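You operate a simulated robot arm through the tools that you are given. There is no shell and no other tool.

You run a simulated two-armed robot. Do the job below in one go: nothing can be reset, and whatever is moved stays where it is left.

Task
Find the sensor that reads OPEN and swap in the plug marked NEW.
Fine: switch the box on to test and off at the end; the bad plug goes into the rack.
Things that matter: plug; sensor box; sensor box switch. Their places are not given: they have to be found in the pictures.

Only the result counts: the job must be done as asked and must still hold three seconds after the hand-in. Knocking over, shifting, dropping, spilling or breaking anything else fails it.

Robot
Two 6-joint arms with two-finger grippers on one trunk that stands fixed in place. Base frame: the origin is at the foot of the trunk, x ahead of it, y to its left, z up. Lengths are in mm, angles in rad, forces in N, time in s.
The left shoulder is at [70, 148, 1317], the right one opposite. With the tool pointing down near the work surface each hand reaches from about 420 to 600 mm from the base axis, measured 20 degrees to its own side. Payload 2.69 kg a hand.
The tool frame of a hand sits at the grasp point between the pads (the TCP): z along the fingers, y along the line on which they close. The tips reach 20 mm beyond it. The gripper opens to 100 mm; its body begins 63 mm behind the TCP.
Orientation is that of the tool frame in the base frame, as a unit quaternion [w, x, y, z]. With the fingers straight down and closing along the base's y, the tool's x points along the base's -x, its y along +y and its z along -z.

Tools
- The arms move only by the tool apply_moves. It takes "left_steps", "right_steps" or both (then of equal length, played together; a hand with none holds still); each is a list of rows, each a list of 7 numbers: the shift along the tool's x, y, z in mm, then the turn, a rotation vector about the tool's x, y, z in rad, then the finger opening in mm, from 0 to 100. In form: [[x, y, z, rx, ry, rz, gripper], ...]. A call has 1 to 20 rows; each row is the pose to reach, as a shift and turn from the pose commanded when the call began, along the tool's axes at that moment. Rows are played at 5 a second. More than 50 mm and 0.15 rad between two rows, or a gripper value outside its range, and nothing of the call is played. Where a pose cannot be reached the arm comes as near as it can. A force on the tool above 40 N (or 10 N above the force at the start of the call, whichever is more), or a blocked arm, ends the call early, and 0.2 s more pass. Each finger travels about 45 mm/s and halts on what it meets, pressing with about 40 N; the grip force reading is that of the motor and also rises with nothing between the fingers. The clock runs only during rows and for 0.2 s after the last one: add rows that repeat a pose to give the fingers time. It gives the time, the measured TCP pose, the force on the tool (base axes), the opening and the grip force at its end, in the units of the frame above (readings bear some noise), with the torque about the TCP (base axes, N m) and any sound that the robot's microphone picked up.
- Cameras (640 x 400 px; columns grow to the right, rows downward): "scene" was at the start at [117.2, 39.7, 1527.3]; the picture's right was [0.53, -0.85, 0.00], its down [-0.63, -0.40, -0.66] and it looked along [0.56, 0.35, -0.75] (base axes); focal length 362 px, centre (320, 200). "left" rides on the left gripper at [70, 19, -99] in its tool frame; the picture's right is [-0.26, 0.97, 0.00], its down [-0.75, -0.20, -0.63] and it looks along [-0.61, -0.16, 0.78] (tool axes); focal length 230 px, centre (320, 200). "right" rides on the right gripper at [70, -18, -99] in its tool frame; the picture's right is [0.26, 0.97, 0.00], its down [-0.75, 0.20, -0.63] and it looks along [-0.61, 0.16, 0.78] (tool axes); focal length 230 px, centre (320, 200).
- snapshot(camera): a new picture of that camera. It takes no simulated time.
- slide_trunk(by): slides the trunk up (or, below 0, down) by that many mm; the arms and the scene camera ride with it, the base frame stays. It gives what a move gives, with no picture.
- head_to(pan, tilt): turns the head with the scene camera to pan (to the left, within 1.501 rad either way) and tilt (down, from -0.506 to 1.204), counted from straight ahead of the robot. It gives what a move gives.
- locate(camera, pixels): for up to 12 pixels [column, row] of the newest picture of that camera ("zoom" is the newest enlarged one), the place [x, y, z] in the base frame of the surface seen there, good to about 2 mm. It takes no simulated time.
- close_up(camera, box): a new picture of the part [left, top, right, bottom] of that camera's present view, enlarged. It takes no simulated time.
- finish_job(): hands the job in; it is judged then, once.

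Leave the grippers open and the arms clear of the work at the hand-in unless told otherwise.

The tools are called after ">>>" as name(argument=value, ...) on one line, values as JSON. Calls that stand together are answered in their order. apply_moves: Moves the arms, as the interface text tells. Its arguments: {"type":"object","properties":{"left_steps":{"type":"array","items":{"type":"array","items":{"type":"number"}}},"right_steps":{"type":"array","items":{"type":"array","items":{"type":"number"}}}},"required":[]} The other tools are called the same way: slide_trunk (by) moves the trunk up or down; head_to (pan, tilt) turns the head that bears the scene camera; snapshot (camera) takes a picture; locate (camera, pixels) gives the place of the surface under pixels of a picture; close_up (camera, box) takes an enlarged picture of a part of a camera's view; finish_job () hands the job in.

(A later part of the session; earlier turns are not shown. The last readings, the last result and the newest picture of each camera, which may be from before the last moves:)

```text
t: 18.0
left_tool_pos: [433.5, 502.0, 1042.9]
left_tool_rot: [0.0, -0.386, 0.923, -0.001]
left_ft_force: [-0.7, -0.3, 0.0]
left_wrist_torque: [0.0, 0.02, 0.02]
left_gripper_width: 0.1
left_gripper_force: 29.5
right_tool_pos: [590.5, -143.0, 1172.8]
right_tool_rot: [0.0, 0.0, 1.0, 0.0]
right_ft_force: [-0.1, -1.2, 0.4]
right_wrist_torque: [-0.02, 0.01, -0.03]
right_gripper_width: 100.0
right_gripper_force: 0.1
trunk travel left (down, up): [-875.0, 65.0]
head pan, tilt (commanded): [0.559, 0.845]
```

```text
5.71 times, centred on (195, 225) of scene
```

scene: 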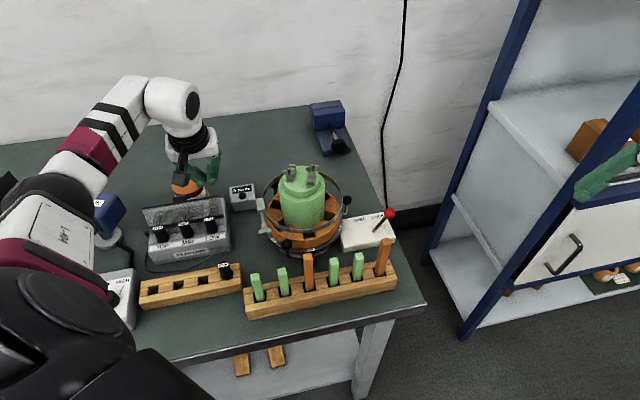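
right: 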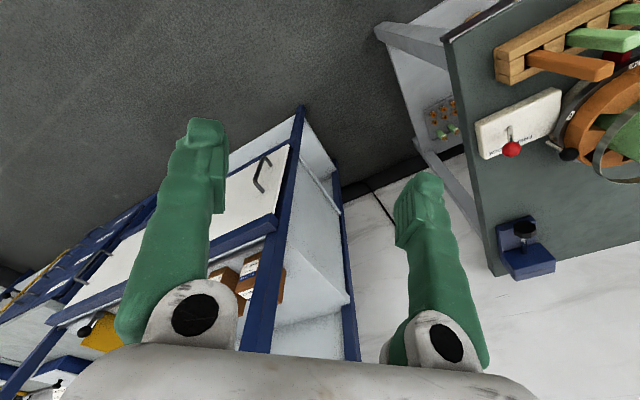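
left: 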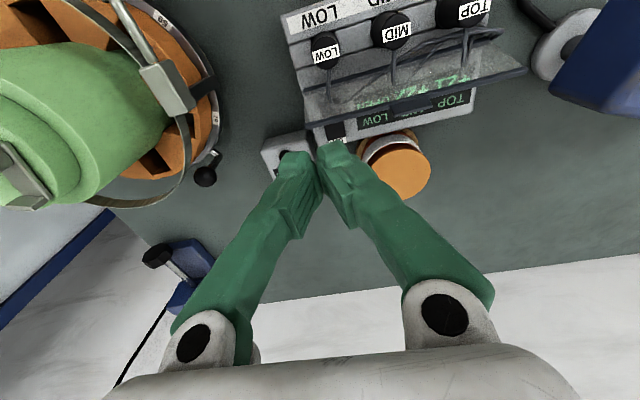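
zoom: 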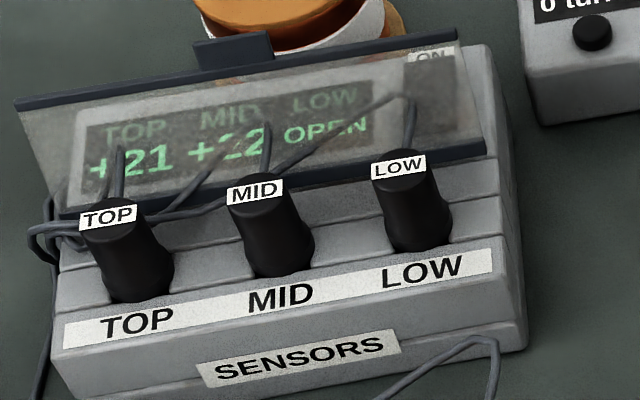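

LOW reads OPEN (TOP +21, MID +22), so the LOW plug is the bad one. I'll look closely at the LOW plug, its cable and the gap to the flap.

>>> close_up(camera="left", box=[280, 0, 500, 150])

>>> locate(camera="zoom", pixels=[[132, 115], [100, 115], [172, 130], [135, 150], [115, 180], [140, 225], [145, 275], [105, 250], [80, 255], [95, 335], [330, 90], [160, 370]])

>>> close_up(camera="scene", box=[195, 195, 245, 245])

```text
2.67 times, centred on (390, 75) of left
```

zoom: 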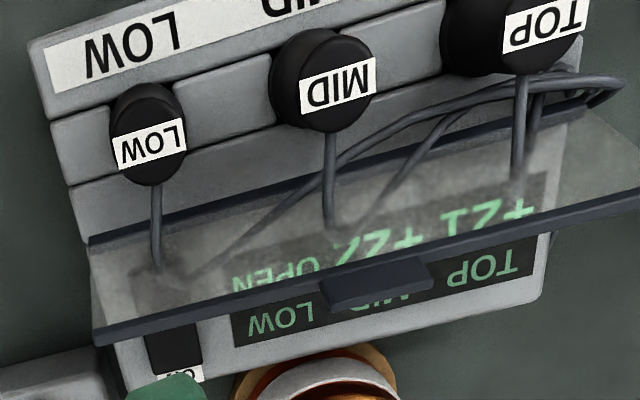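

```text
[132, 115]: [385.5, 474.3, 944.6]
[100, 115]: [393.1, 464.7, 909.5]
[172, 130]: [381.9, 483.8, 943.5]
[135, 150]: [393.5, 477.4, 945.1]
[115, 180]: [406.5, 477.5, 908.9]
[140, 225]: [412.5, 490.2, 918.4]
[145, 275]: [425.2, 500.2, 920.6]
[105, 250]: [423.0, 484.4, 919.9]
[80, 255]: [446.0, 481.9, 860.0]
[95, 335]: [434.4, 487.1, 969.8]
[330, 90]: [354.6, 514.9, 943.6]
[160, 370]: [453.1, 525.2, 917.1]
```

```text
8.00 times, centred on (220, 220) of scene
```

zoom: 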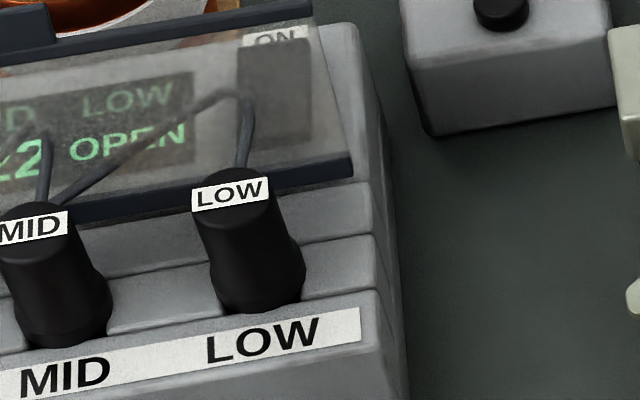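

The plug body is about 21 mm across at the top, with tops at z≈944.5. Before gripping I'll bring the hand back over the rack to measure the NEW plug and the empty slots.

>>> apply_moves(left_steps=[[25, 10, -10, 0, 0, 0, 0], [50, 20, -20, 0, 0, 0, 0], [75, 30, -20, 0, 0, 0, 0], [102, 38, -20, 0, 0, 0, 0], [102, 38, -20, 0, 0, 0, 0]])

>>> snapshot(camera="left")

>>> close_up(camera="left", box=[200, 0, 520, 200])

```text
t: 19.2
left_tool_pos: [335.2, 456.7, 1061.7]
left_tool_rot: [0.0, -0.386, 0.923, 0.0]
left_ft_force: [0.4, -0.2, 0.6]
left_wrist_torque: [0.03, -0.02, -0.01]
left_gripper_width: 0.2
left_gripper_force: 29.2
right_tool_pos: [591.4, -142.8, 1172.6]
right_tool_rot: [0.0, 0.0, 1.0, 0.001]
right_ft_force: [0.1, -0.2, -0.1]
right_wrist_torque: [-0.03, -0.03, 0.0]
right_gripper_width: 100.2
right_gripper_force: 0.0
trunk travel left (down, up): [-875.0, 65.0]
head pan, tilt (commanded): [0.559, 0.845]
```

```text
taken
```

left: 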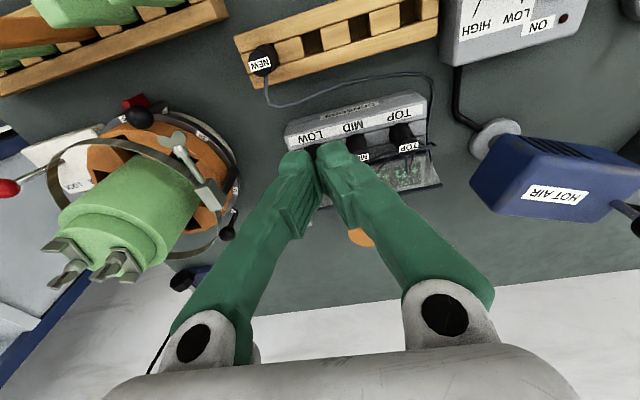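

```text
2.00 times, centred on (360, 100) of left
```

zoom: 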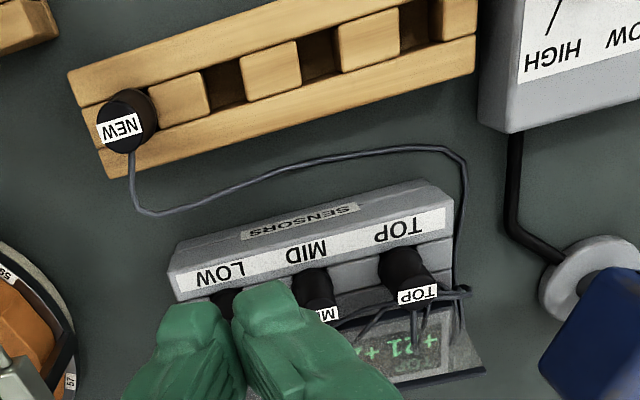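

The rack holds NEW in its end slot and has three empty slots. I'll locate the NEW plug, the slots and the rack edges.

>>> locate(camera="zoom", pixels=[[120, 110], [120, 128], [135, 112], [105, 95], [180, 95], [270, 68], [365, 40], [225, 85], [318, 55], [90, 85], [130, 165], [300, 125]])

>>> locate(camera="left", pixels=[[238, 43], [252, 86], [437, 20], [261, 62], [255, 57], [268, 67], [328, 12], [290, 48], [335, 33], [382, 20], [225, 10], [140, 105]])

```text
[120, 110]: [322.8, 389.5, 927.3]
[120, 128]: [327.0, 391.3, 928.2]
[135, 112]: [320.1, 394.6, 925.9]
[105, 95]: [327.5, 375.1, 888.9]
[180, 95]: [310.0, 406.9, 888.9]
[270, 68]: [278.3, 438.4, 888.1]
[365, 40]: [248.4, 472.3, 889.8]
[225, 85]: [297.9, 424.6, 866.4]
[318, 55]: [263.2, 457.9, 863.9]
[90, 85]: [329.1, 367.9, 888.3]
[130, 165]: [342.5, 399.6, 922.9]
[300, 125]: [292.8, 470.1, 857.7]
```

```text
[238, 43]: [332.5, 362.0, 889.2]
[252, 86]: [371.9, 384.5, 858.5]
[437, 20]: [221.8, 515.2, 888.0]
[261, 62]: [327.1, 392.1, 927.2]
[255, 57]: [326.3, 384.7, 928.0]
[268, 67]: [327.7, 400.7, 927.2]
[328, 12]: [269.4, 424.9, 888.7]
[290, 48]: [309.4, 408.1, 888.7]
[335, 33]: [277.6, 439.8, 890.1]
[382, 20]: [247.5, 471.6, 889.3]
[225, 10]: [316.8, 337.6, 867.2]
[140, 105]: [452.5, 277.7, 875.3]
```

NEW is near (325,392), with empty slots near (294,423) and (262,455), and both rack and box lie at 45°. To grip the LOW plug without touching MID or the flap I'll turn the closing axis about 30° off the row. Next I'll open to 30 mm and hover over LOW at (384,478).

>>> apply_moves(left_steps=[[-10, -5, 0, 0, 0, -0.13, 15], [-22, -10, 0, 0, 0, -0.26, 30], [-35, -15, 0, 0, 0, -0.39, 30], [-49.7, -19.5, 0, 0, 0, -0.5175, 30], [-49.7, -19.5, 25, 0, 0, -0.5175, 30], [-49.7, -19.5, 45, 0, 0, -0.5175, 30], [-49.7, -19.5, 45, 0, 0, -0.5175, 30]])

>>> snapshot(camera="left")

>>> close_up(camera="scene", box=[140, 130, 260, 260])

```text
t: 20.8
left_tool_pos: [385.0, 478.0, 1018.3]
left_tool_rot: [0.0, -0.608, 0.794, 0.0]
left_ft_force: [-0.3, -0.1, -1.1]
left_wrist_torque: [0.02, -0.01, 0.01]
left_gripper_width: 29.9
left_gripper_force: 0.1
right_tool_pos: [591.5, -143.4, 1171.8]
right_tool_rot: [0.0, 0.0, 1.0, -0.001]
right_ft_force: [-0.2, 0.8, 0.7]
right_wrist_torque: [0.01, 0.01, -0.03]
right_gripper_width: 99.9
right_gripper_force: 0.0
trunk travel left (down, up): [-875.0, 65.0]
head pan, tilt (commanded): [0.559, 0.845]
```

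```text
taken
```

left: 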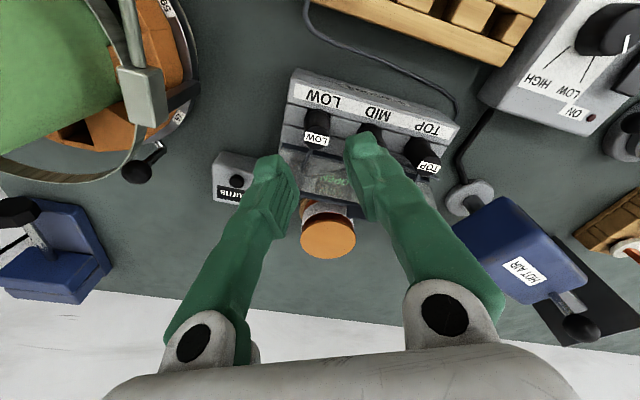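

```text
3.08 times, centred on (200, 195) of scene
```

zoom: 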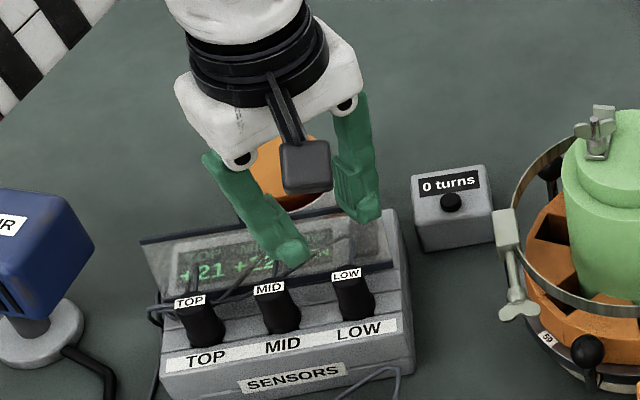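

Reached, with the TCP at (385,478,1018). Directly below the TCP should appear near pixel (320,133) at plug-top height. I'll enlarge there to check the plug's centring and measure it.

>>> close_up(camera="left", box=[260, 60, 460, 185])

>>> locate(camera="zoom", pixels=[[180, 190], [180, 210], [160, 195], [205, 215], [150, 240], [215, 240], [180, 245], [185, 165], [220, 180], [155, 210], [182, 225], [195, 200]])

```text
3.20 times, centred on (360, 122) of left
```

zoom: 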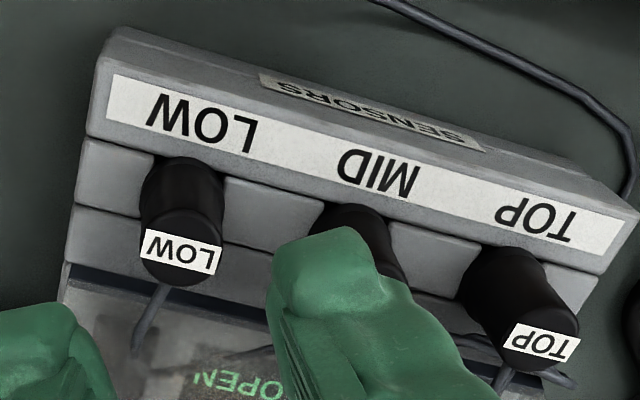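

```text
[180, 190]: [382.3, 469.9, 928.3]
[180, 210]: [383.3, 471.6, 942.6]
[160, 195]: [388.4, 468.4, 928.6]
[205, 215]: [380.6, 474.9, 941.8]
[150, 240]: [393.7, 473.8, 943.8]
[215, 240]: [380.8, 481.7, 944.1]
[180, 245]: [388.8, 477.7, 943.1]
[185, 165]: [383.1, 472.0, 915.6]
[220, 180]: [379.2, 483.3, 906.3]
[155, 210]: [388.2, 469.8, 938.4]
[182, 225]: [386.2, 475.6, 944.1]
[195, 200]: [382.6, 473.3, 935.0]
```

The plug's top centre works out near (388.3,479.2). I'll offset the hand a few mm toward the front so that both fingers clear the flap and MID, then descend to just above the plug tops and check.

>>> apply_moves(left_steps=[[2, -2.9, 0, 0, 0, 0, 30], [2, -2.9, 20, 0, 0, 0, 30], [2, -2.9, 40, 0, 0, 0, 30], [2, -2.9, 48, 0, 0, 0, 30], [2, -2.9, 48, 0, 0, 0, 30]])

>>> close_up(camera="left", box=[220, 60, 420, 220])

>>> close_up(camera="scene", box=[170, 180, 250, 250])

```text
t: 22.0
left_tool_pos: [386.2, 474.8, 969.3]
left_tool_rot: [0.0, -0.608, 0.794, 0.001]
left_ft_force: [0.2, 0.9, -0.3]
left_wrist_torque: [0.02, 0.02, 0.03]
left_gripper_width: 30.2
left_gripper_force: 0.1
right_tool_pos: [592.5, -143.4, 1173.3]
right_tool_rot: [0.0, 0.0, 1.0, 0.0]
right_ft_force: [0.2, -0.2, -0.1]
right_wrist_torque: [0.01, 0.0, 0.02]
right_gripper_width: 99.8
right_gripper_force: 0.0
trunk travel left (down, up): [-875.0, 65.0]
head pan, tilt (commanded): [0.559, 0.845]
```

```text
2.50 times, centred on (320, 140) of left
```

zoom: 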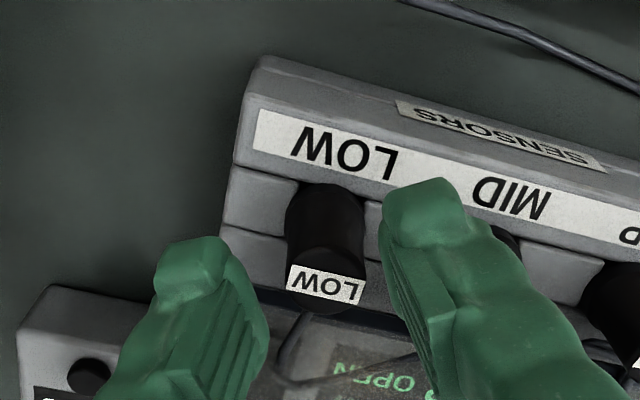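

```text
5.71 times, centred on (210, 215) of scene
```

zoom: 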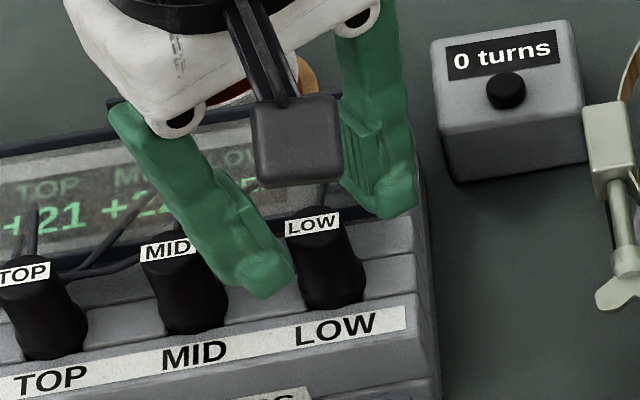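

The plug sits about 6 mm toward the flap from the pad centre and is centred between the fingers. I'll shift the hand 2 mm toward it, go down another 14 mm and check clearance again.

>>> apply_moves(left_steps=[[-2, 0, 0, 0, 0, 0, 30], [-2, 0, 7, 0, 0, 0, 30], [-2, 0, 14, 0, 0, 0, 30], [-2, 0, 14, 0, 0, 0, 30]])

>>> close_up(camera="left", box=[192, 60, 448, 220])

>>> close_up(camera="scene", box=[160, 180, 256, 240])

```text
t: 23.0
left_tool_pos: [387.5, 477.9, 955.9]
left_tool_rot: [0.0, -0.608, 0.794, 0.0]
left_ft_force: [1.1, -0.8, 0.2]
left_wrist_torque: [0.0, 0.0, 0.01]
left_gripper_width: 30.0
left_gripper_force: 0.1
right_tool_pos: [591.7, -143.5, 1172.2]
right_tool_rot: [0.001, 0.001, 1.0, 0.0]
right_ft_force: [0.1, 0.5, -0.1]
right_wrist_torque: [0.01, -0.01, -0.02]
right_gripper_width: 100.0
right_gripper_force: 0.1
trunk travel left (down, up): [-875.0, 65.0]
head pan, tilt (commanded): [0.559, 0.845]
```

```text
2.50 times, centred on (320, 140) of left
```

zoom: 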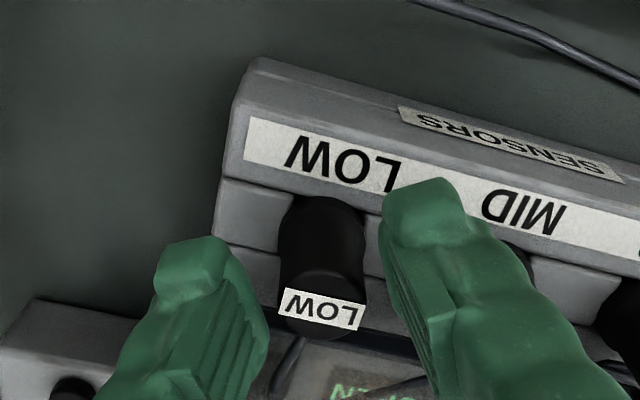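

```text
6.67 times, centred on (208, 210) of scene
```

zoom: 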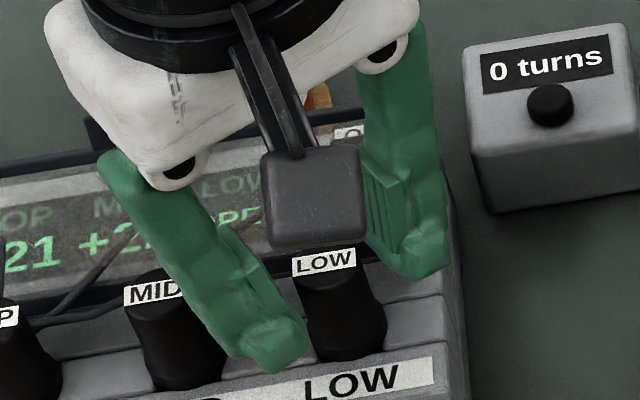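

The plug lies between the pads and the fingers stay clear of MID and the flap. I'll continue down to TCP z≈946 in small steps.

>>> apply_moves(left_steps=[[-1, 0, 3, 0, 0, 0, 30], [-1, 0, 6, 0, 0, 0, 30], [-1, 0, 9.5, 0, 0, 0, 30], [-1, 0, 9.5, 0, 0, 0, 30]])

>>> close_up(camera="left", box=[192, 60, 448, 220])

>>> close_up(camera="scene", box=[160, 180, 256, 240])

```text
t: 24.0
left_tool_pos: [386.5, 479.1, 946.0]
left_tool_rot: [0.0, -0.607, 0.794, 0.0]
left_ft_force: [0.1, -0.4, 0.4]
left_wrist_torque: [0.02, -0.01, 0.01]
left_gripper_width: 29.9
left_gripper_force: 0.0
right_tool_pos: [591.5, -142.9, 1173.4]
right_tool_rot: [0.0, 0.001, 1.0, -0.001]
right_ft_force: [0.7, 0.8, 0.0]
right_wrist_torque: [-0.02, 0.04, -0.01]
right_gripper_width: 100.3
right_gripper_force: 0.1
trunk travel left (down, up): [-875.0, 65.0]
head pan, tilt (commanded): [0.559, 0.845]
```

```text
2.50 times, centred on (320, 140) of left
```

zoom: 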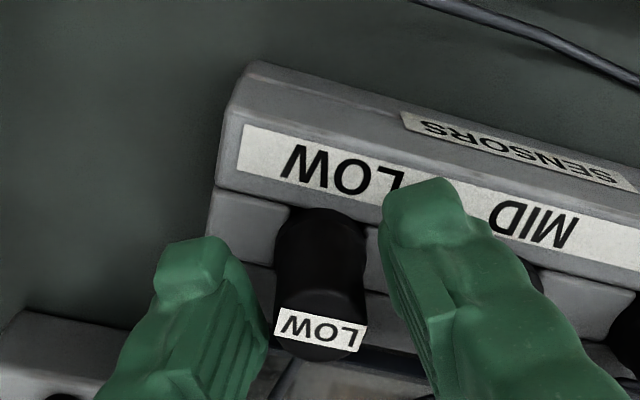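

```text
6.67 times, centred on (208, 210) of scene
```

zoom: 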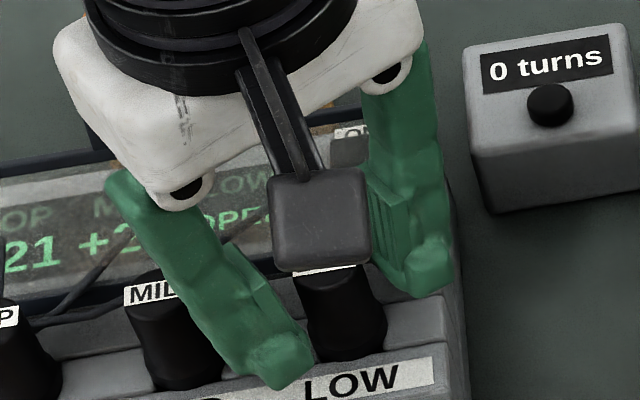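

I'll locate the plug top in this picture to settle its offset from the TCP before closing.

>>> locate(camera="left", pixels=[[321, 192], [308, 187], [333, 196], [320, 180], [320, 200], [320, 170], [265, 170], [278, 190], [360, 150], [350, 165]])

>>> snapshot(camera="left")

>>> locate(camera="left", pixels=[[321, 192], [308, 187], [333, 196], [320, 180], [320, 202], [320, 170], [265, 170], [278, 190], [360, 150], [350, 165], [297, 202], [352, 185]])

```text
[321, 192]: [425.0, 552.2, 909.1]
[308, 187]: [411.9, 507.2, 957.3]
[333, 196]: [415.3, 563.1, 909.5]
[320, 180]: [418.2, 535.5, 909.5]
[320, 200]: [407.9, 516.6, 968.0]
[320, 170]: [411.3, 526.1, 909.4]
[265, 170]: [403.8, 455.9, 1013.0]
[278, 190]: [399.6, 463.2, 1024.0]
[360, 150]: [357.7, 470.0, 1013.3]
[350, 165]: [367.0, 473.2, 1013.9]
```

```text
taken
```

left: 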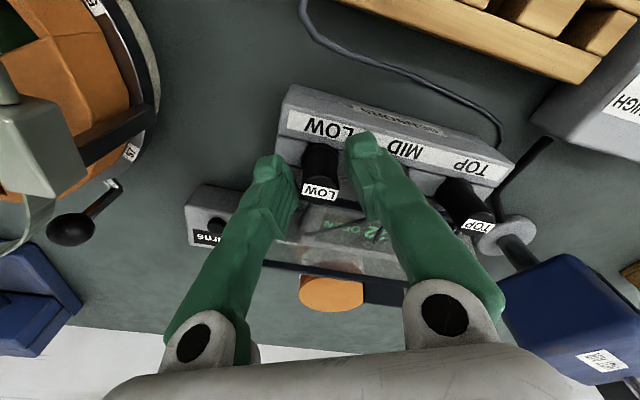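

```text
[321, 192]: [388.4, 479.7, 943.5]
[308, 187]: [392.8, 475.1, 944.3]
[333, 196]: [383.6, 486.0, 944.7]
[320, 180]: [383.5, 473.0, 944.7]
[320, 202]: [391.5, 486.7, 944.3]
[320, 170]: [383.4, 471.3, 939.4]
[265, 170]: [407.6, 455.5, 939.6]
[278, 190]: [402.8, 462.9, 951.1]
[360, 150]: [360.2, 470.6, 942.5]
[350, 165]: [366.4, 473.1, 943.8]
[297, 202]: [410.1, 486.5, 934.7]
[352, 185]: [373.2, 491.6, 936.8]
```

The plug top centre is at about (388,480), about 1 mm from the TCP axis, and no contact force shows. I'll close the gripper on LOW.

>>> apply_moves(left_steps=[[0, 0, 0, 0, 0, 0, 24], [0, 0, 0, 0, 0, 0, 18], [0, 0, 0, 0, 0, 0, 10], [0, 0, 0, 0, 0, 0, 5], [0, 0, 0, 0, 0, 0, 5]])

>>> close_up(camera="left", box=[192, 60, 448, 220])

>>> close_up(camera="scene", box=[160, 180, 256, 240])

```text
t: 25.2
left_tool_pos: [386.8, 478.3, 945.4]
left_tool_rot: [0.0, -0.608, 0.794, 0.0]
left_ft_force: [-0.6, 0.5, -0.2]
left_wrist_torque: [-0.01, 0.01, -0.01]
left_gripper_width: 19.6
left_gripper_force: 39.9
right_tool_pos: [591.0, -143.3, 1174.2]
right_tool_rot: [0.0, 0.0, 1.0, 0.0]
right_ft_force: [0.7, -0.7, -1.2]
right_wrist_torque: [-0.03, -0.02, -0.01]
right_gripper_width: 100.0
right_gripper_force: 0.1
trunk travel left (down, up): [-875.0, 65.0]
head pan, tilt (commanded): [0.559, 0.845]
```

```text
2.50 times, centred on (320, 140) of left
```

zoom: 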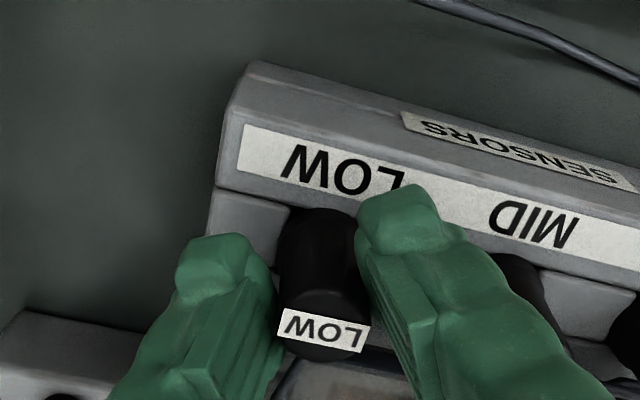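

```text
6.67 times, centred on (208, 210) of scene
```

zoom: 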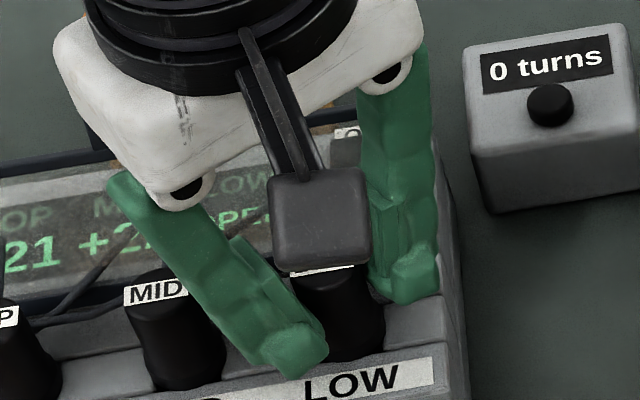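

The gripper holds the plug at 19.6 mm with 40 N. I'll pull it straight up slowly.

>>> apply_moves(left_steps=[[0, 0, -2, 0, 0, 0, 5], [0, 0, -5, 0, 0, 0, 5], [0, 0, -9, 0, 0, 0, 5], [0, 0, -14, 0, 0, 0, 5], [0, 0, -20, 0, 0, 0, 5]])

>>> close_up(camera="scene", box=[160, 170, 256, 240])

>>> close_up(camera="left", box=[192, 60, 448, 220])

```text
t: 26.4
left_tool_pos: [387.9, 476.4, 965.9]
left_tool_rot: [0.0, -0.608, 0.794, 0.001]
left_ft_force: [-0.1, 0.4, 0.2]
left_wrist_torque: [0.0, -0.04, 0.01]
left_gripper_width: 19.4
left_gripper_force: 39.9
right_tool_pos: [592.8, -143.4, 1173.2]
right_tool_rot: [0.0, 0.0, 1.0, 0.0]
right_ft_force: [0.1, 0.8, -0.6]
right_wrist_torque: [0.0, 0.01, 0.01]
right_gripper_width: 100.0
right_gripper_force: 0.1
trunk travel left (down, up): [-875.0, 65.0]
head pan, tilt (commanded): [0.559, 0.845]
```

```text
5.71 times, centred on (208, 205) of scene
```

zoom: 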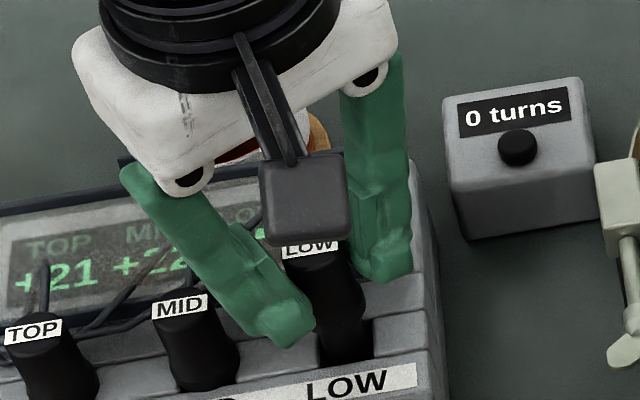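

```text
2.50 times, centred on (320, 140) of left
```

zoom: 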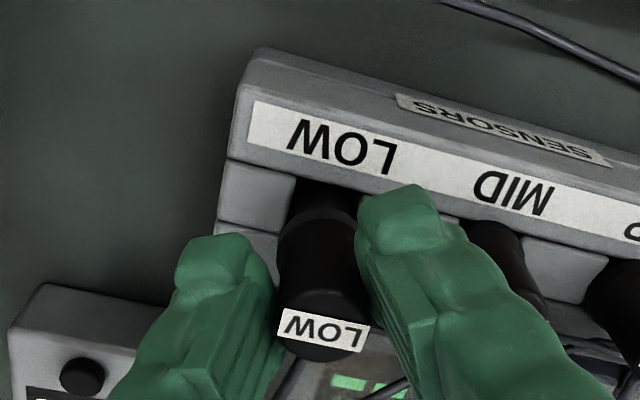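

The plug is rising cleanly with almost no force. I'll keep lifting straight up to z≈1030.

>>> apply_moves(left_steps=[[0, 0, -8, 0, 0, 0, 5], [0, 0, -18, 0, 0, 0, 5], [0, 0, -30, 0, 0, 0, 5], [0, 0, -45, 0, 0, 0, 5], [0, 0, -65, 0, 0, 0, 5], [0, 0, -65, 0, 0, 0, 5]])

>>> close_up(camera="scene", box=[140, 160, 260, 260])

>>> snapshot(camera="left")

>>> close_up(camera="left", box=[192, 40, 448, 200])

```text
t: 27.8
left_tool_pos: [387.7, 478.7, 1031.3]
left_tool_rot: [0.0, -0.608, 0.794, 0.001]
left_ft_force: [-1.1, 0.8, 0.0]
left_wrist_torque: [0.02, -0.03, 0.03]
left_gripper_width: 19.5
left_gripper_force: 39.6
right_tool_pos: [591.9, -141.5, 1173.3]
right_tool_rot: [0.0, 0.0, 1.0, 0.0]
right_ft_force: [-0.6, -0.5, 0.0]
right_wrist_torque: [0.0, 0.01, 0.03]
right_gripper_width: 100.0
right_gripper_force: 0.0
trunk travel left (down, up): [-875.0, 65.0]
head pan, tilt (commanded): [0.559, 0.845]
```

```text
4.00 times, centred on (200, 210) of scene
```

zoom: 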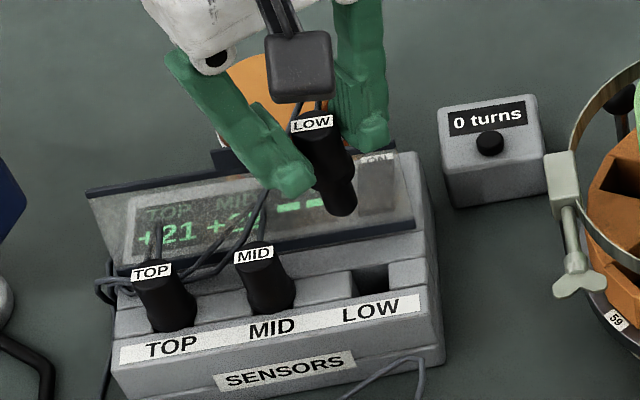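

```text
taken
```

left: 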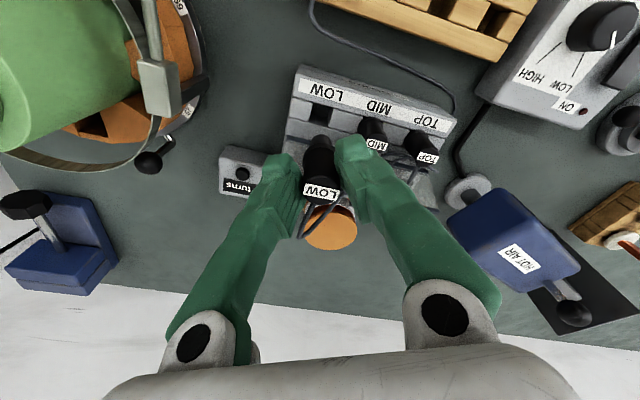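

```text
2.50 times, centred on (320, 120) of left
```

zoom: 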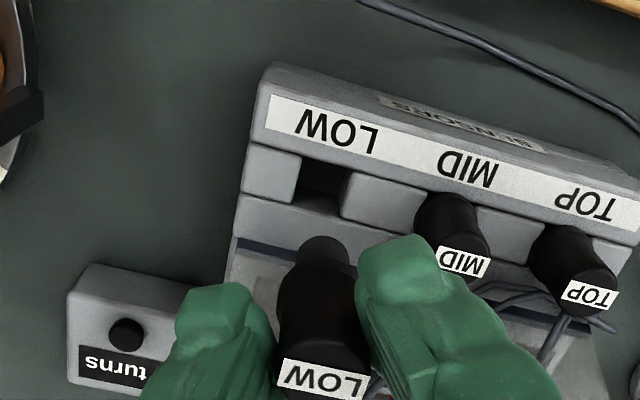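

The LOW plug is out, and its display column now shows dashes. I'll measure the plug's length and the open socket before moving to the rack.

>>> locate(camera="zoom", pixels=[[320, 175], [325, 185], [322, 245], [322, 265], [320, 300], [298, 158], [352, 173], [296, 196], [342, 210], [270, 170], [390, 200], [322, 205]])

>>> close_up(camera="scene", box=[195, 180, 259, 240])

>>> locate(camera="zoom", pixels=[[140, 180], [150, 200], [145, 155], [130, 120], [170, 325], [200, 345], [185, 365], [215, 320], [245, 345], [150, 350], [225, 305], [145, 215]])

```text
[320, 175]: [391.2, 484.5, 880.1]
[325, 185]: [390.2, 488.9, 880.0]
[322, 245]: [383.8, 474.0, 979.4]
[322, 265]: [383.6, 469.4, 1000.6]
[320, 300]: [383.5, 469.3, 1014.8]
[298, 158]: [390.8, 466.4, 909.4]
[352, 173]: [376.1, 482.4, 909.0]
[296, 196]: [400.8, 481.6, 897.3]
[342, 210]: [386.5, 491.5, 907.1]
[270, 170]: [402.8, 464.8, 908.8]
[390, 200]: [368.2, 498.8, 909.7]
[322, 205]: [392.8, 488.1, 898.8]
```

```text
6.67 times, centred on (227, 210) of scene
```

zoom: 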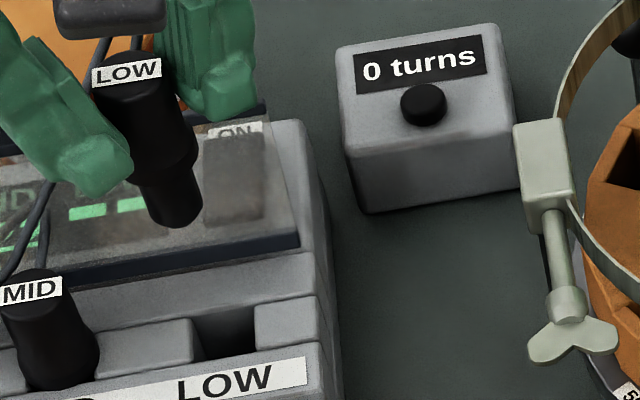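

```text
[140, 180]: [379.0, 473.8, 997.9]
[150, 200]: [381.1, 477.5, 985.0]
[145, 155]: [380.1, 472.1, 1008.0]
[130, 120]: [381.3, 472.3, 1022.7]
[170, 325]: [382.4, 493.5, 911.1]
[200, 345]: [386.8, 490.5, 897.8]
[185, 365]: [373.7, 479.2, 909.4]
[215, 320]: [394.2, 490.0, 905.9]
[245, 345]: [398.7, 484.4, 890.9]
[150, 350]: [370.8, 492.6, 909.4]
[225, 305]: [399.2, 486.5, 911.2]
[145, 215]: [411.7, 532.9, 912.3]
```

The socket floor is at z≈880 and its centre is near (388,480), matching the plug. The plug is about 64 mm long, so in the rack its top should end near 928 like NEW's. I'll carry it over the third slot, well away from NEW, at the present height.

>>> apply_moves(left_steps=[[15, 30, 0, 0, 0, 0, 5], [29, 58, 0, 0, 0, 0, 5], [43, 87, 0, 0, 0, 0, 5], [57.2, 114.8, 0, 0, 0, 0, 5], [57.2, 114.8, 0, 0, 0, 0, 5], [57.2, 114.8, 0, 0, 0, 0, 5]])

>>> snapshot(camera="left")

>>> close_up(camera="left", box=[192, 40, 448, 200])

>>> snapshot(camera="scene")

```text
t: 29.2
left_tool_pos: [262.4, 452.4, 1031.0]
left_tool_rot: [-0.001, -0.609, 0.793, 0.0]
left_ft_force: [0.5, 0.5, 0.2]
left_wrist_torque: [-0.02, -0.02, -0.02]
left_gripper_width: 19.6
left_gripper_force: 39.6
right_tool_pos: [592.1, -142.9, 1173.0]
right_tool_rot: [0.0, -0.001, 1.0, -0.001]
right_ft_force: [-0.2, 0.5, 0.5]
right_wrist_torque: [-0.02, -0.03, 0.02]
right_gripper_width: 99.8
right_gripper_force: 0.1
trunk travel left (down, up): [-875.0, 65.0]
head pan, tilt (commanded): [0.559, 0.845]
```

```text
taken
```

left: 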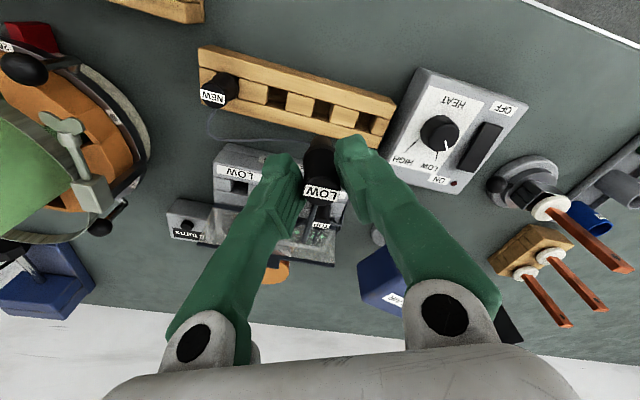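

```text
2.50 times, centred on (320, 120) of left
```

zoom: 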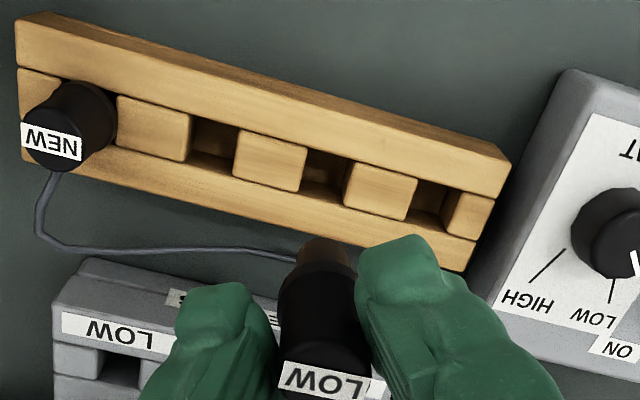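

```text
taken
```

scene: 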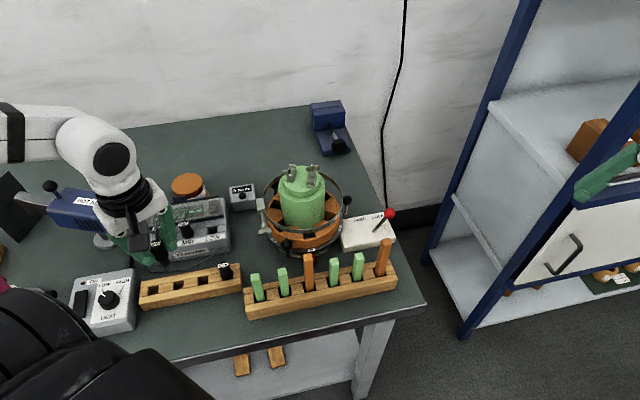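

The rack is clearly visible, with slot 3 centred near zoom pixel (326,178). I'll locate the edges of slots 2–4 and the blocks at rack-top height.

>>> locate(camera="zoom", pixels=[[301, 155], [295, 188], [356, 170], [350, 202], [265, 155], [380, 188], [154, 125], [322, 165], [322, 180], [328, 138], [315, 208], [468, 212]])

>>> close_up(camera="left", box=[270, 80, 366, 140])

```text
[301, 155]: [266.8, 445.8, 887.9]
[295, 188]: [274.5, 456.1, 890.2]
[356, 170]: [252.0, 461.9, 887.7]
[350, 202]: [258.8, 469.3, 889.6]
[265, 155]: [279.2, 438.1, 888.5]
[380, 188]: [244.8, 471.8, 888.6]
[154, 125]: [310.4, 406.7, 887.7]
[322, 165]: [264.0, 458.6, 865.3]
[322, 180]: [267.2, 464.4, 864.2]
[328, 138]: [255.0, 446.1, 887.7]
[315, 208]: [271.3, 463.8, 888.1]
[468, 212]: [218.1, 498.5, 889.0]
```

```text
6.67 times, centred on (318, 110) of left
```

zoom: 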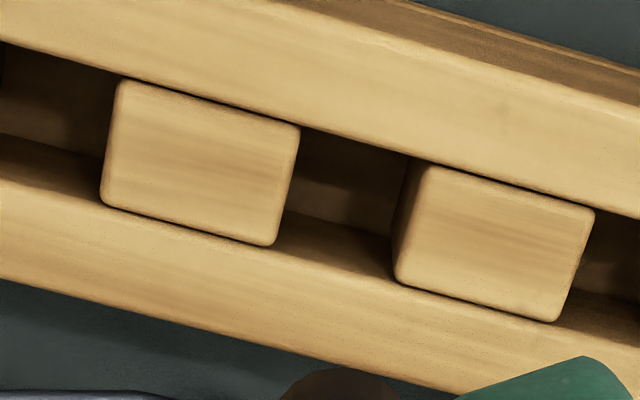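

I'll locate the exact slot-3 corners in this enlargement.

>>> locate(camera="zoom", pixels=[[293, 130], [270, 238], [434, 172], [403, 278], [360, 130], [330, 270], [205, 165], [495, 245], [120, 90], [105, 200], [590, 215], [555, 315]])

```text
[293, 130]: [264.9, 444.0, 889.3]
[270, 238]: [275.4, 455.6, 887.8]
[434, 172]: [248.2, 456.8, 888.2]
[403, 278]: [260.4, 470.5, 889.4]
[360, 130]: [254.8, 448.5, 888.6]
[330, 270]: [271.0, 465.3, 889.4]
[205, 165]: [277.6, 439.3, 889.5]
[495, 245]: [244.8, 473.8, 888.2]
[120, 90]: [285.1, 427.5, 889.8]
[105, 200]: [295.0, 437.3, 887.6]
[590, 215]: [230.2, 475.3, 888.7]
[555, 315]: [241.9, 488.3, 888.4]
```

Slot 3's centre comes out at about (262.3,456.8). I'll measure where the held plug is now, using its label and top edges in the left picture.

>>> snapshot(camera="left")

>>> locate(camera="left", pixels=[[321, 193], [308, 188], [334, 196], [320, 182], [320, 200], [310, 192], [330, 194], [320, 165], [320, 150], [322, 140], [322, 203], [316, 145]])

>>> close_up(camera="left", box=[270, 130, 366, 210])

```text
taken
```

left: 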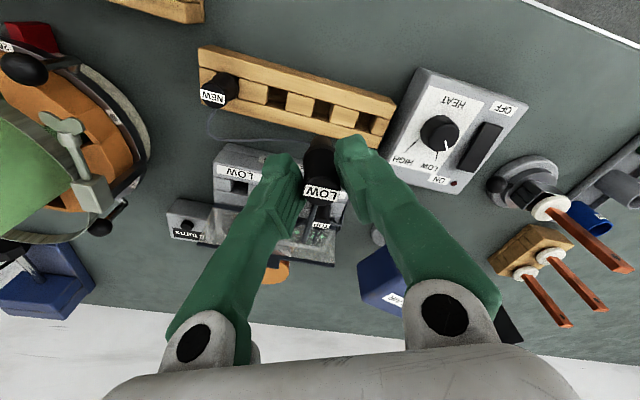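

```text
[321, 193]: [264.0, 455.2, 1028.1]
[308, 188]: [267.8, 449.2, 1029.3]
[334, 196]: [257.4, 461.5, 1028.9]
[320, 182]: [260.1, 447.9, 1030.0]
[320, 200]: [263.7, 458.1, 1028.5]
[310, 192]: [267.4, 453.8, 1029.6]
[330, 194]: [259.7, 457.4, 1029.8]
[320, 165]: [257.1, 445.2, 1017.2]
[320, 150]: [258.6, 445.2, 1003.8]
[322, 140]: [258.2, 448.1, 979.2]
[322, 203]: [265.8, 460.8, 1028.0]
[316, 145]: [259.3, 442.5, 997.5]
```

```text
5.00 times, centred on (318, 170) of left
```

zoom: 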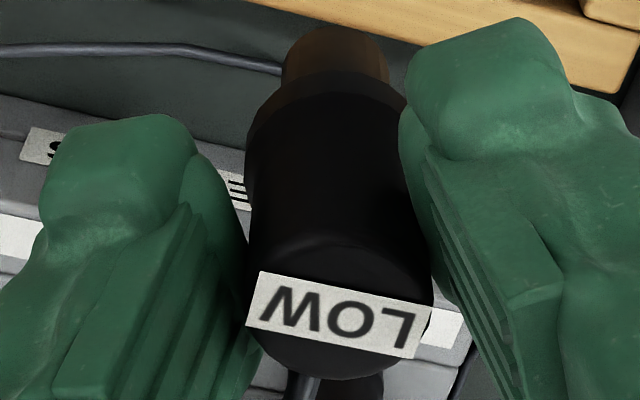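

The held plug is at about (263.2,455.3), so I need about (−0.8,+1.6). I'll apply that and descend until the peg is just above the rack top.

>>> apply_moves(left_steps=[[-1.5, 1.1, 0, 0, 0, 0, 5], [-1.5, 1.1, 20, 0, 0, 0, 5], [-1.5, 1.1, 40, 0, 0, 0, 5], [-1.5, 1.1, 55, 0, 0, 0, 5], [-1.5, 1.1, 66, 0, 0, 0, 5], [-1.5, 1.1, 66, 0, 0, 0, 5]])

>>> snapshot(camera="left")

>>> close_up(camera="left", box=[240, 90, 400, 190])

>>> close_up(camera="scene", box=[120, 230, 216, 310])

```text
t: 30.6
left_tool_pos: [261.1, 454.8, 964.7]
left_tool_rot: [0.0, -0.608, 0.794, 0.001]
left_ft_force: [-0.1, 0.5, 0.3]
left_wrist_torque: [-0.01, 0.02, 0.03]
left_gripper_width: 19.9
left_gripper_force: 39.9
right_tool_pos: [591.4, -142.5, 1172.8]
right_tool_rot: [0.0, 0.0, 1.0, -0.001]
right_ft_force: [-0.1, -0.2, -0.4]
right_wrist_torque: [-0.02, 0.0, 0.0]
right_gripper_width: 99.8
right_gripper_force: 0.0
trunk travel left (down, up): [-875.0, 65.0]
head pan, tilt (commanded): [0.559, 0.845]
```

```text
taken
```

left: 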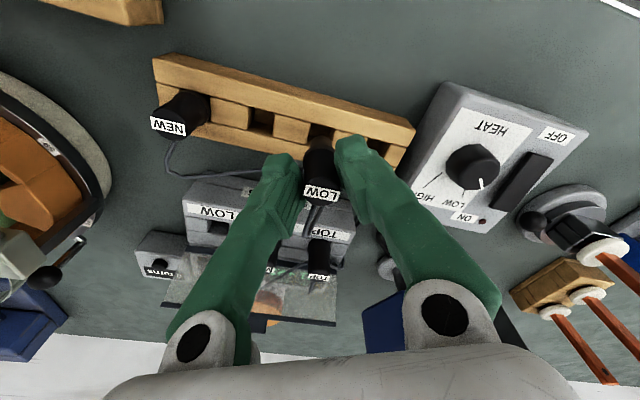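

```text
4.00 times, centred on (320, 140) of left
```

zoom: 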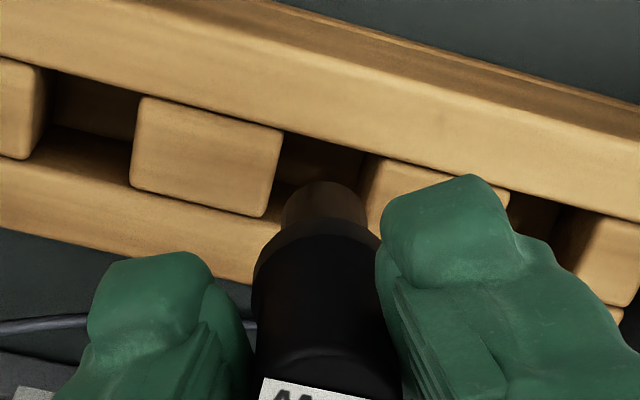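

```text
5.00 times, centred on (168, 270) of scene
```

zoom: 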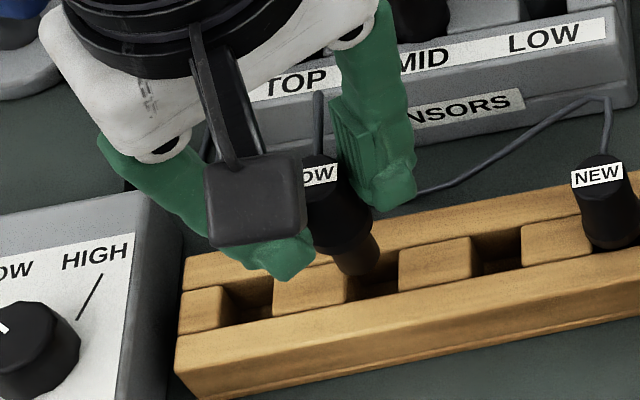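

The peg is above slot 3. Before going lower I'll check how close the left finger is to the HEAT box.

>>> locate(camera="left", pixels=[[425, 130], [412, 165], [390, 195], [440, 90], [405, 180], [360, 150], [375, 150], [320, 132], [400, 215], [321, 193]])

>>> locate(camera="zoom", pixels=[[170, 215], [140, 250], [145, 200], [175, 300], [350, 262], [365, 285], [285, 270], [400, 290], [330, 300], [420, 255]])

```text
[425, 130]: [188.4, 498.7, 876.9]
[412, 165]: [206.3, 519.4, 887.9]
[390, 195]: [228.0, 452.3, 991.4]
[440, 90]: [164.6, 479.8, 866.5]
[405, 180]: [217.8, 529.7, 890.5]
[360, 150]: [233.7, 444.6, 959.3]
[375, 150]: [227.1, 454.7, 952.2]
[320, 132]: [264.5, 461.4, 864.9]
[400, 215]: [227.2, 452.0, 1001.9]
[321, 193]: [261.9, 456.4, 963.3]
```

```text
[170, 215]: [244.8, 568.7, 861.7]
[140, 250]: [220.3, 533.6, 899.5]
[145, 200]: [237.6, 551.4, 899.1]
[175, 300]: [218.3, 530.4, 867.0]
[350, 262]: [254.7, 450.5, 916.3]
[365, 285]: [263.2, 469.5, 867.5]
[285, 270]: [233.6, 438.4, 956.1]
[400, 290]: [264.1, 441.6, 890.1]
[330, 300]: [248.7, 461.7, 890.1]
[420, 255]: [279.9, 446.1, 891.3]
```

The HEAT box is about 50 mm away and lower, so there's no conflict. The plug centre is over slot 3, and I'll insert it in small steps.

>>> apply_moves(left_steps=[[0.3, -0.5, 6, 0, 0, 0, 5], [0.3, -0.5, 11, 0, 0, 0, 5], [0.3, -0.5, 16, 0, 0, 0, 5], [0.3, -0.5, 20, 0, 0, 0, 5], [0.3, -0.5, 20, 0, 0, 0, 5]])

>>> close_up(camera="left", box=[240, 90, 400, 190])

>>> close_up(camera="scene", box=[120, 230, 216, 310])

```text
t: 31.8
left_tool_pos: [261.7, 453.6, 944.9]
left_tool_rot: [0.0, -0.609, 0.793, 0.0]
left_ft_force: [0.3, -0.8, 0.2]
left_wrist_torque: [-0.01, -0.04, 0.02]
left_gripper_width: 19.3
left_gripper_force: 39.9
right_tool_pos: [591.8, -142.8, 1172.5]
right_tool_rot: [-0.001, 0.0, 1.0, 0.0]
right_ft_force: [-0.3, -0.3, 1.0]
right_wrist_torque: [0.0, 0.01, -0.01]
right_gripper_width: 100.1
right_gripper_force: 0.0
trunk travel left (down, up): [-875.0, 65.0]
head pan, tilt (commanded): [0.559, 0.845]
```

```text
4.00 times, centred on (320, 140) of left
```

zoom: 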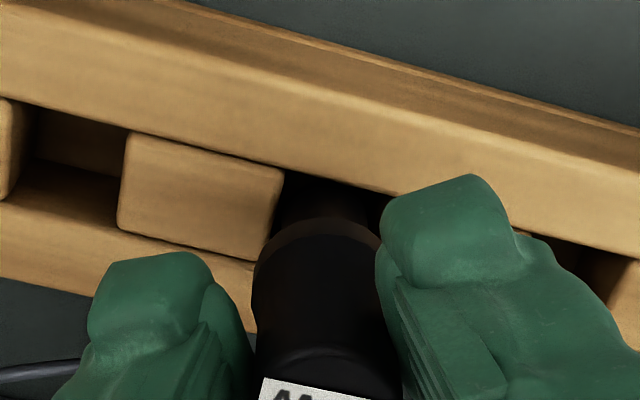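

```text
5.00 times, centred on (168, 270) of scene
```

zoom: 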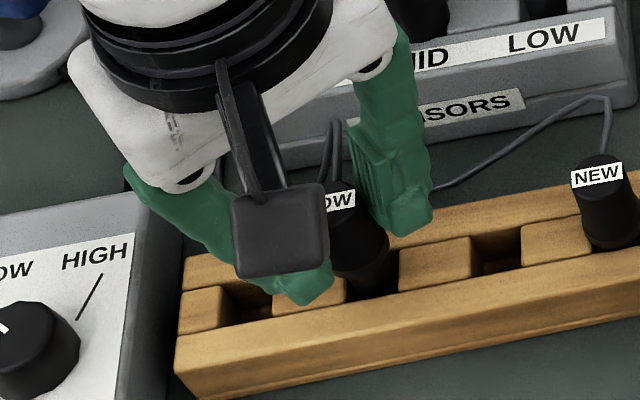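

The peg has entered the slot with no force. I'll continue down to the slot floor, about 14 mm more.

>>> apply_moves(left_steps=[[0, 0, 4, 0, 0, 0, 5], [0, 0, 8, 0, 0, 0, 5], [0, 0, 11, 0, 0, 0, 5], [0, 0, 13, 0, 0, 0, 5], [0, 0, 14.5, 0, 0, 0, 5]])

>>> close_up(camera="left", box=[240, 90, 400, 190])

>>> close_up(camera="scene", box=[120, 230, 216, 310])

```text
t: 33.0
left_tool_pos: [262.3, 454.6, 930.2]
left_tool_rot: [0.0, -0.608, 0.794, 0.0]
left_ft_force: [-0.4, -0.1, -0.8]
left_wrist_torque: [-0.02, 0.0, 0.04]
left_gripper_width: 19.7
left_gripper_force: 39.8
right_tool_pos: [591.5, -143.5, 1171.3]
right_tool_rot: [0.0, 0.0, 1.0, 0.0]
right_ft_force: [-0.1, 0.2, -0.1]
right_wrist_torque: [0.04, -0.03, 0.02]
right_gripper_width: 100.0
right_gripper_force: 0.0
trunk travel left (down, up): [-875.0, 65.0]
head pan, tilt (commanded): [0.559, 0.845]
```

```text
4.00 times, centred on (320, 140) of left
```

zoom: 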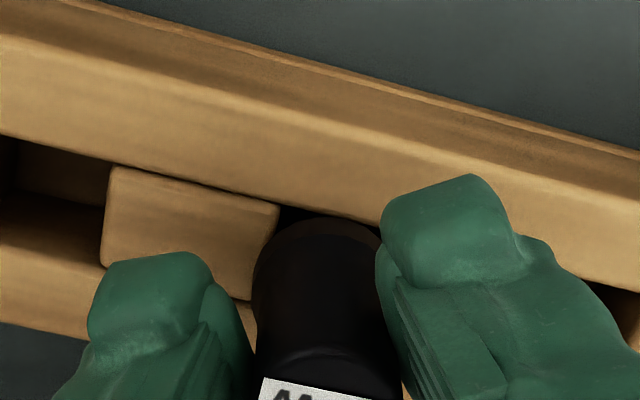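

```text
5.00 times, centred on (168, 270) of scene
```

zoom: 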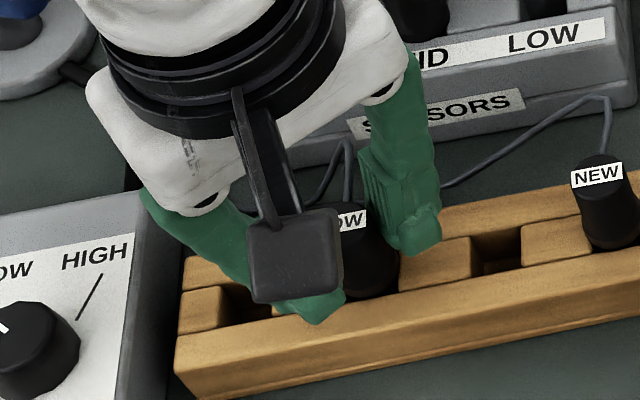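

There's still no contact force. I'll measure the plug top and inch further until it rests on the floor.

>>> apply_moves(left_steps=[[0, 0, 0.7, 0, 0, 0, 5], [0, 0, 1.4, 0, 0, 0, 5], [0, 0, 1.4, 0, 0, 0, 5]])

>>> snapshot(camera="left")

>>> locate(camera="left", pixels=[[321, 193], [315, 195], [328, 195], [320, 185], [165, 160], [175, 165]])

```text
t: 33.8
left_tool_pos: [261.1, 454.0, 928.7]
left_tool_rot: [0.0, -0.608, 0.794, 0.001]
left_ft_force: [0.1, -0.5, 0.2]
left_wrist_torque: [0.01, 0.0, 0.03]
left_gripper_width: 19.8
left_gripper_force: 40.0
right_tool_pos: [590.7, -143.9, 1173.5]
right_tool_rot: [-0.001, 0.0, 1.0, 0.0]
right_ft_force: [0.7, -0.4, -0.2]
right_wrist_torque: [0.02, 0.03, 0.02]
right_gripper_width: 100.0
right_gripper_force: 0.0
trunk travel left (down, up): [-875.0, 65.0]
head pan, tilt (commanded): [0.559, 0.845]
```

```text
taken
```

left: 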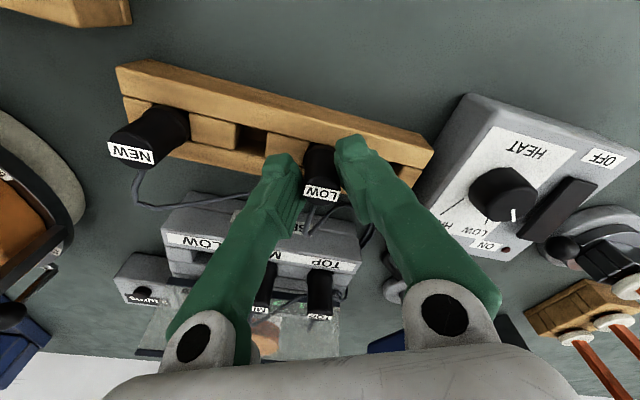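

```text
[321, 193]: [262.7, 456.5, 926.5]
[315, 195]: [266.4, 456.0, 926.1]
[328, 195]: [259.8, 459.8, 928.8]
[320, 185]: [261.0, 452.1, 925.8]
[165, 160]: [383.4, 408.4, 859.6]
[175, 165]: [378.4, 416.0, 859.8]
```

The top is about level with NEW's top at 927. I'll go one more mm to confirm it's seated.

>>> apply_moves(left_steps=[[0, 0, 0.7, 0, 0, 0, 5], [0, 0, 1.4, 0, 0, 0, 5], [0, 0, 1.4, 0, 0, 0, 5]])

```text
t: 34.6
left_tool_pos: [262.2, 453.5, 928.0]
left_tool_rot: [0.001, -0.608, 0.794, 0.001]
left_ft_force: [1.4, 3.3, 8.2]
left_wrist_torque: [0.17, -0.06, 0.01]
left_gripper_width: 19.6
left_gripper_force: 40.4
right_tool_pos: [591.5, -143.7, 1173.3]
right_tool_rot: [0.0, 0.0, 1.0, 0.0]
right_ft_force: [-0.4, -0.1, 0.0]
right_wrist_torque: [0.01, 0.04, 0.04]
right_gripper_width: 99.9
right_gripper_force: 0.1
trunk travel left (down, up): [-875.0, 65.0]
head pan, tilt (commanded): [0.559, 0.845]
```

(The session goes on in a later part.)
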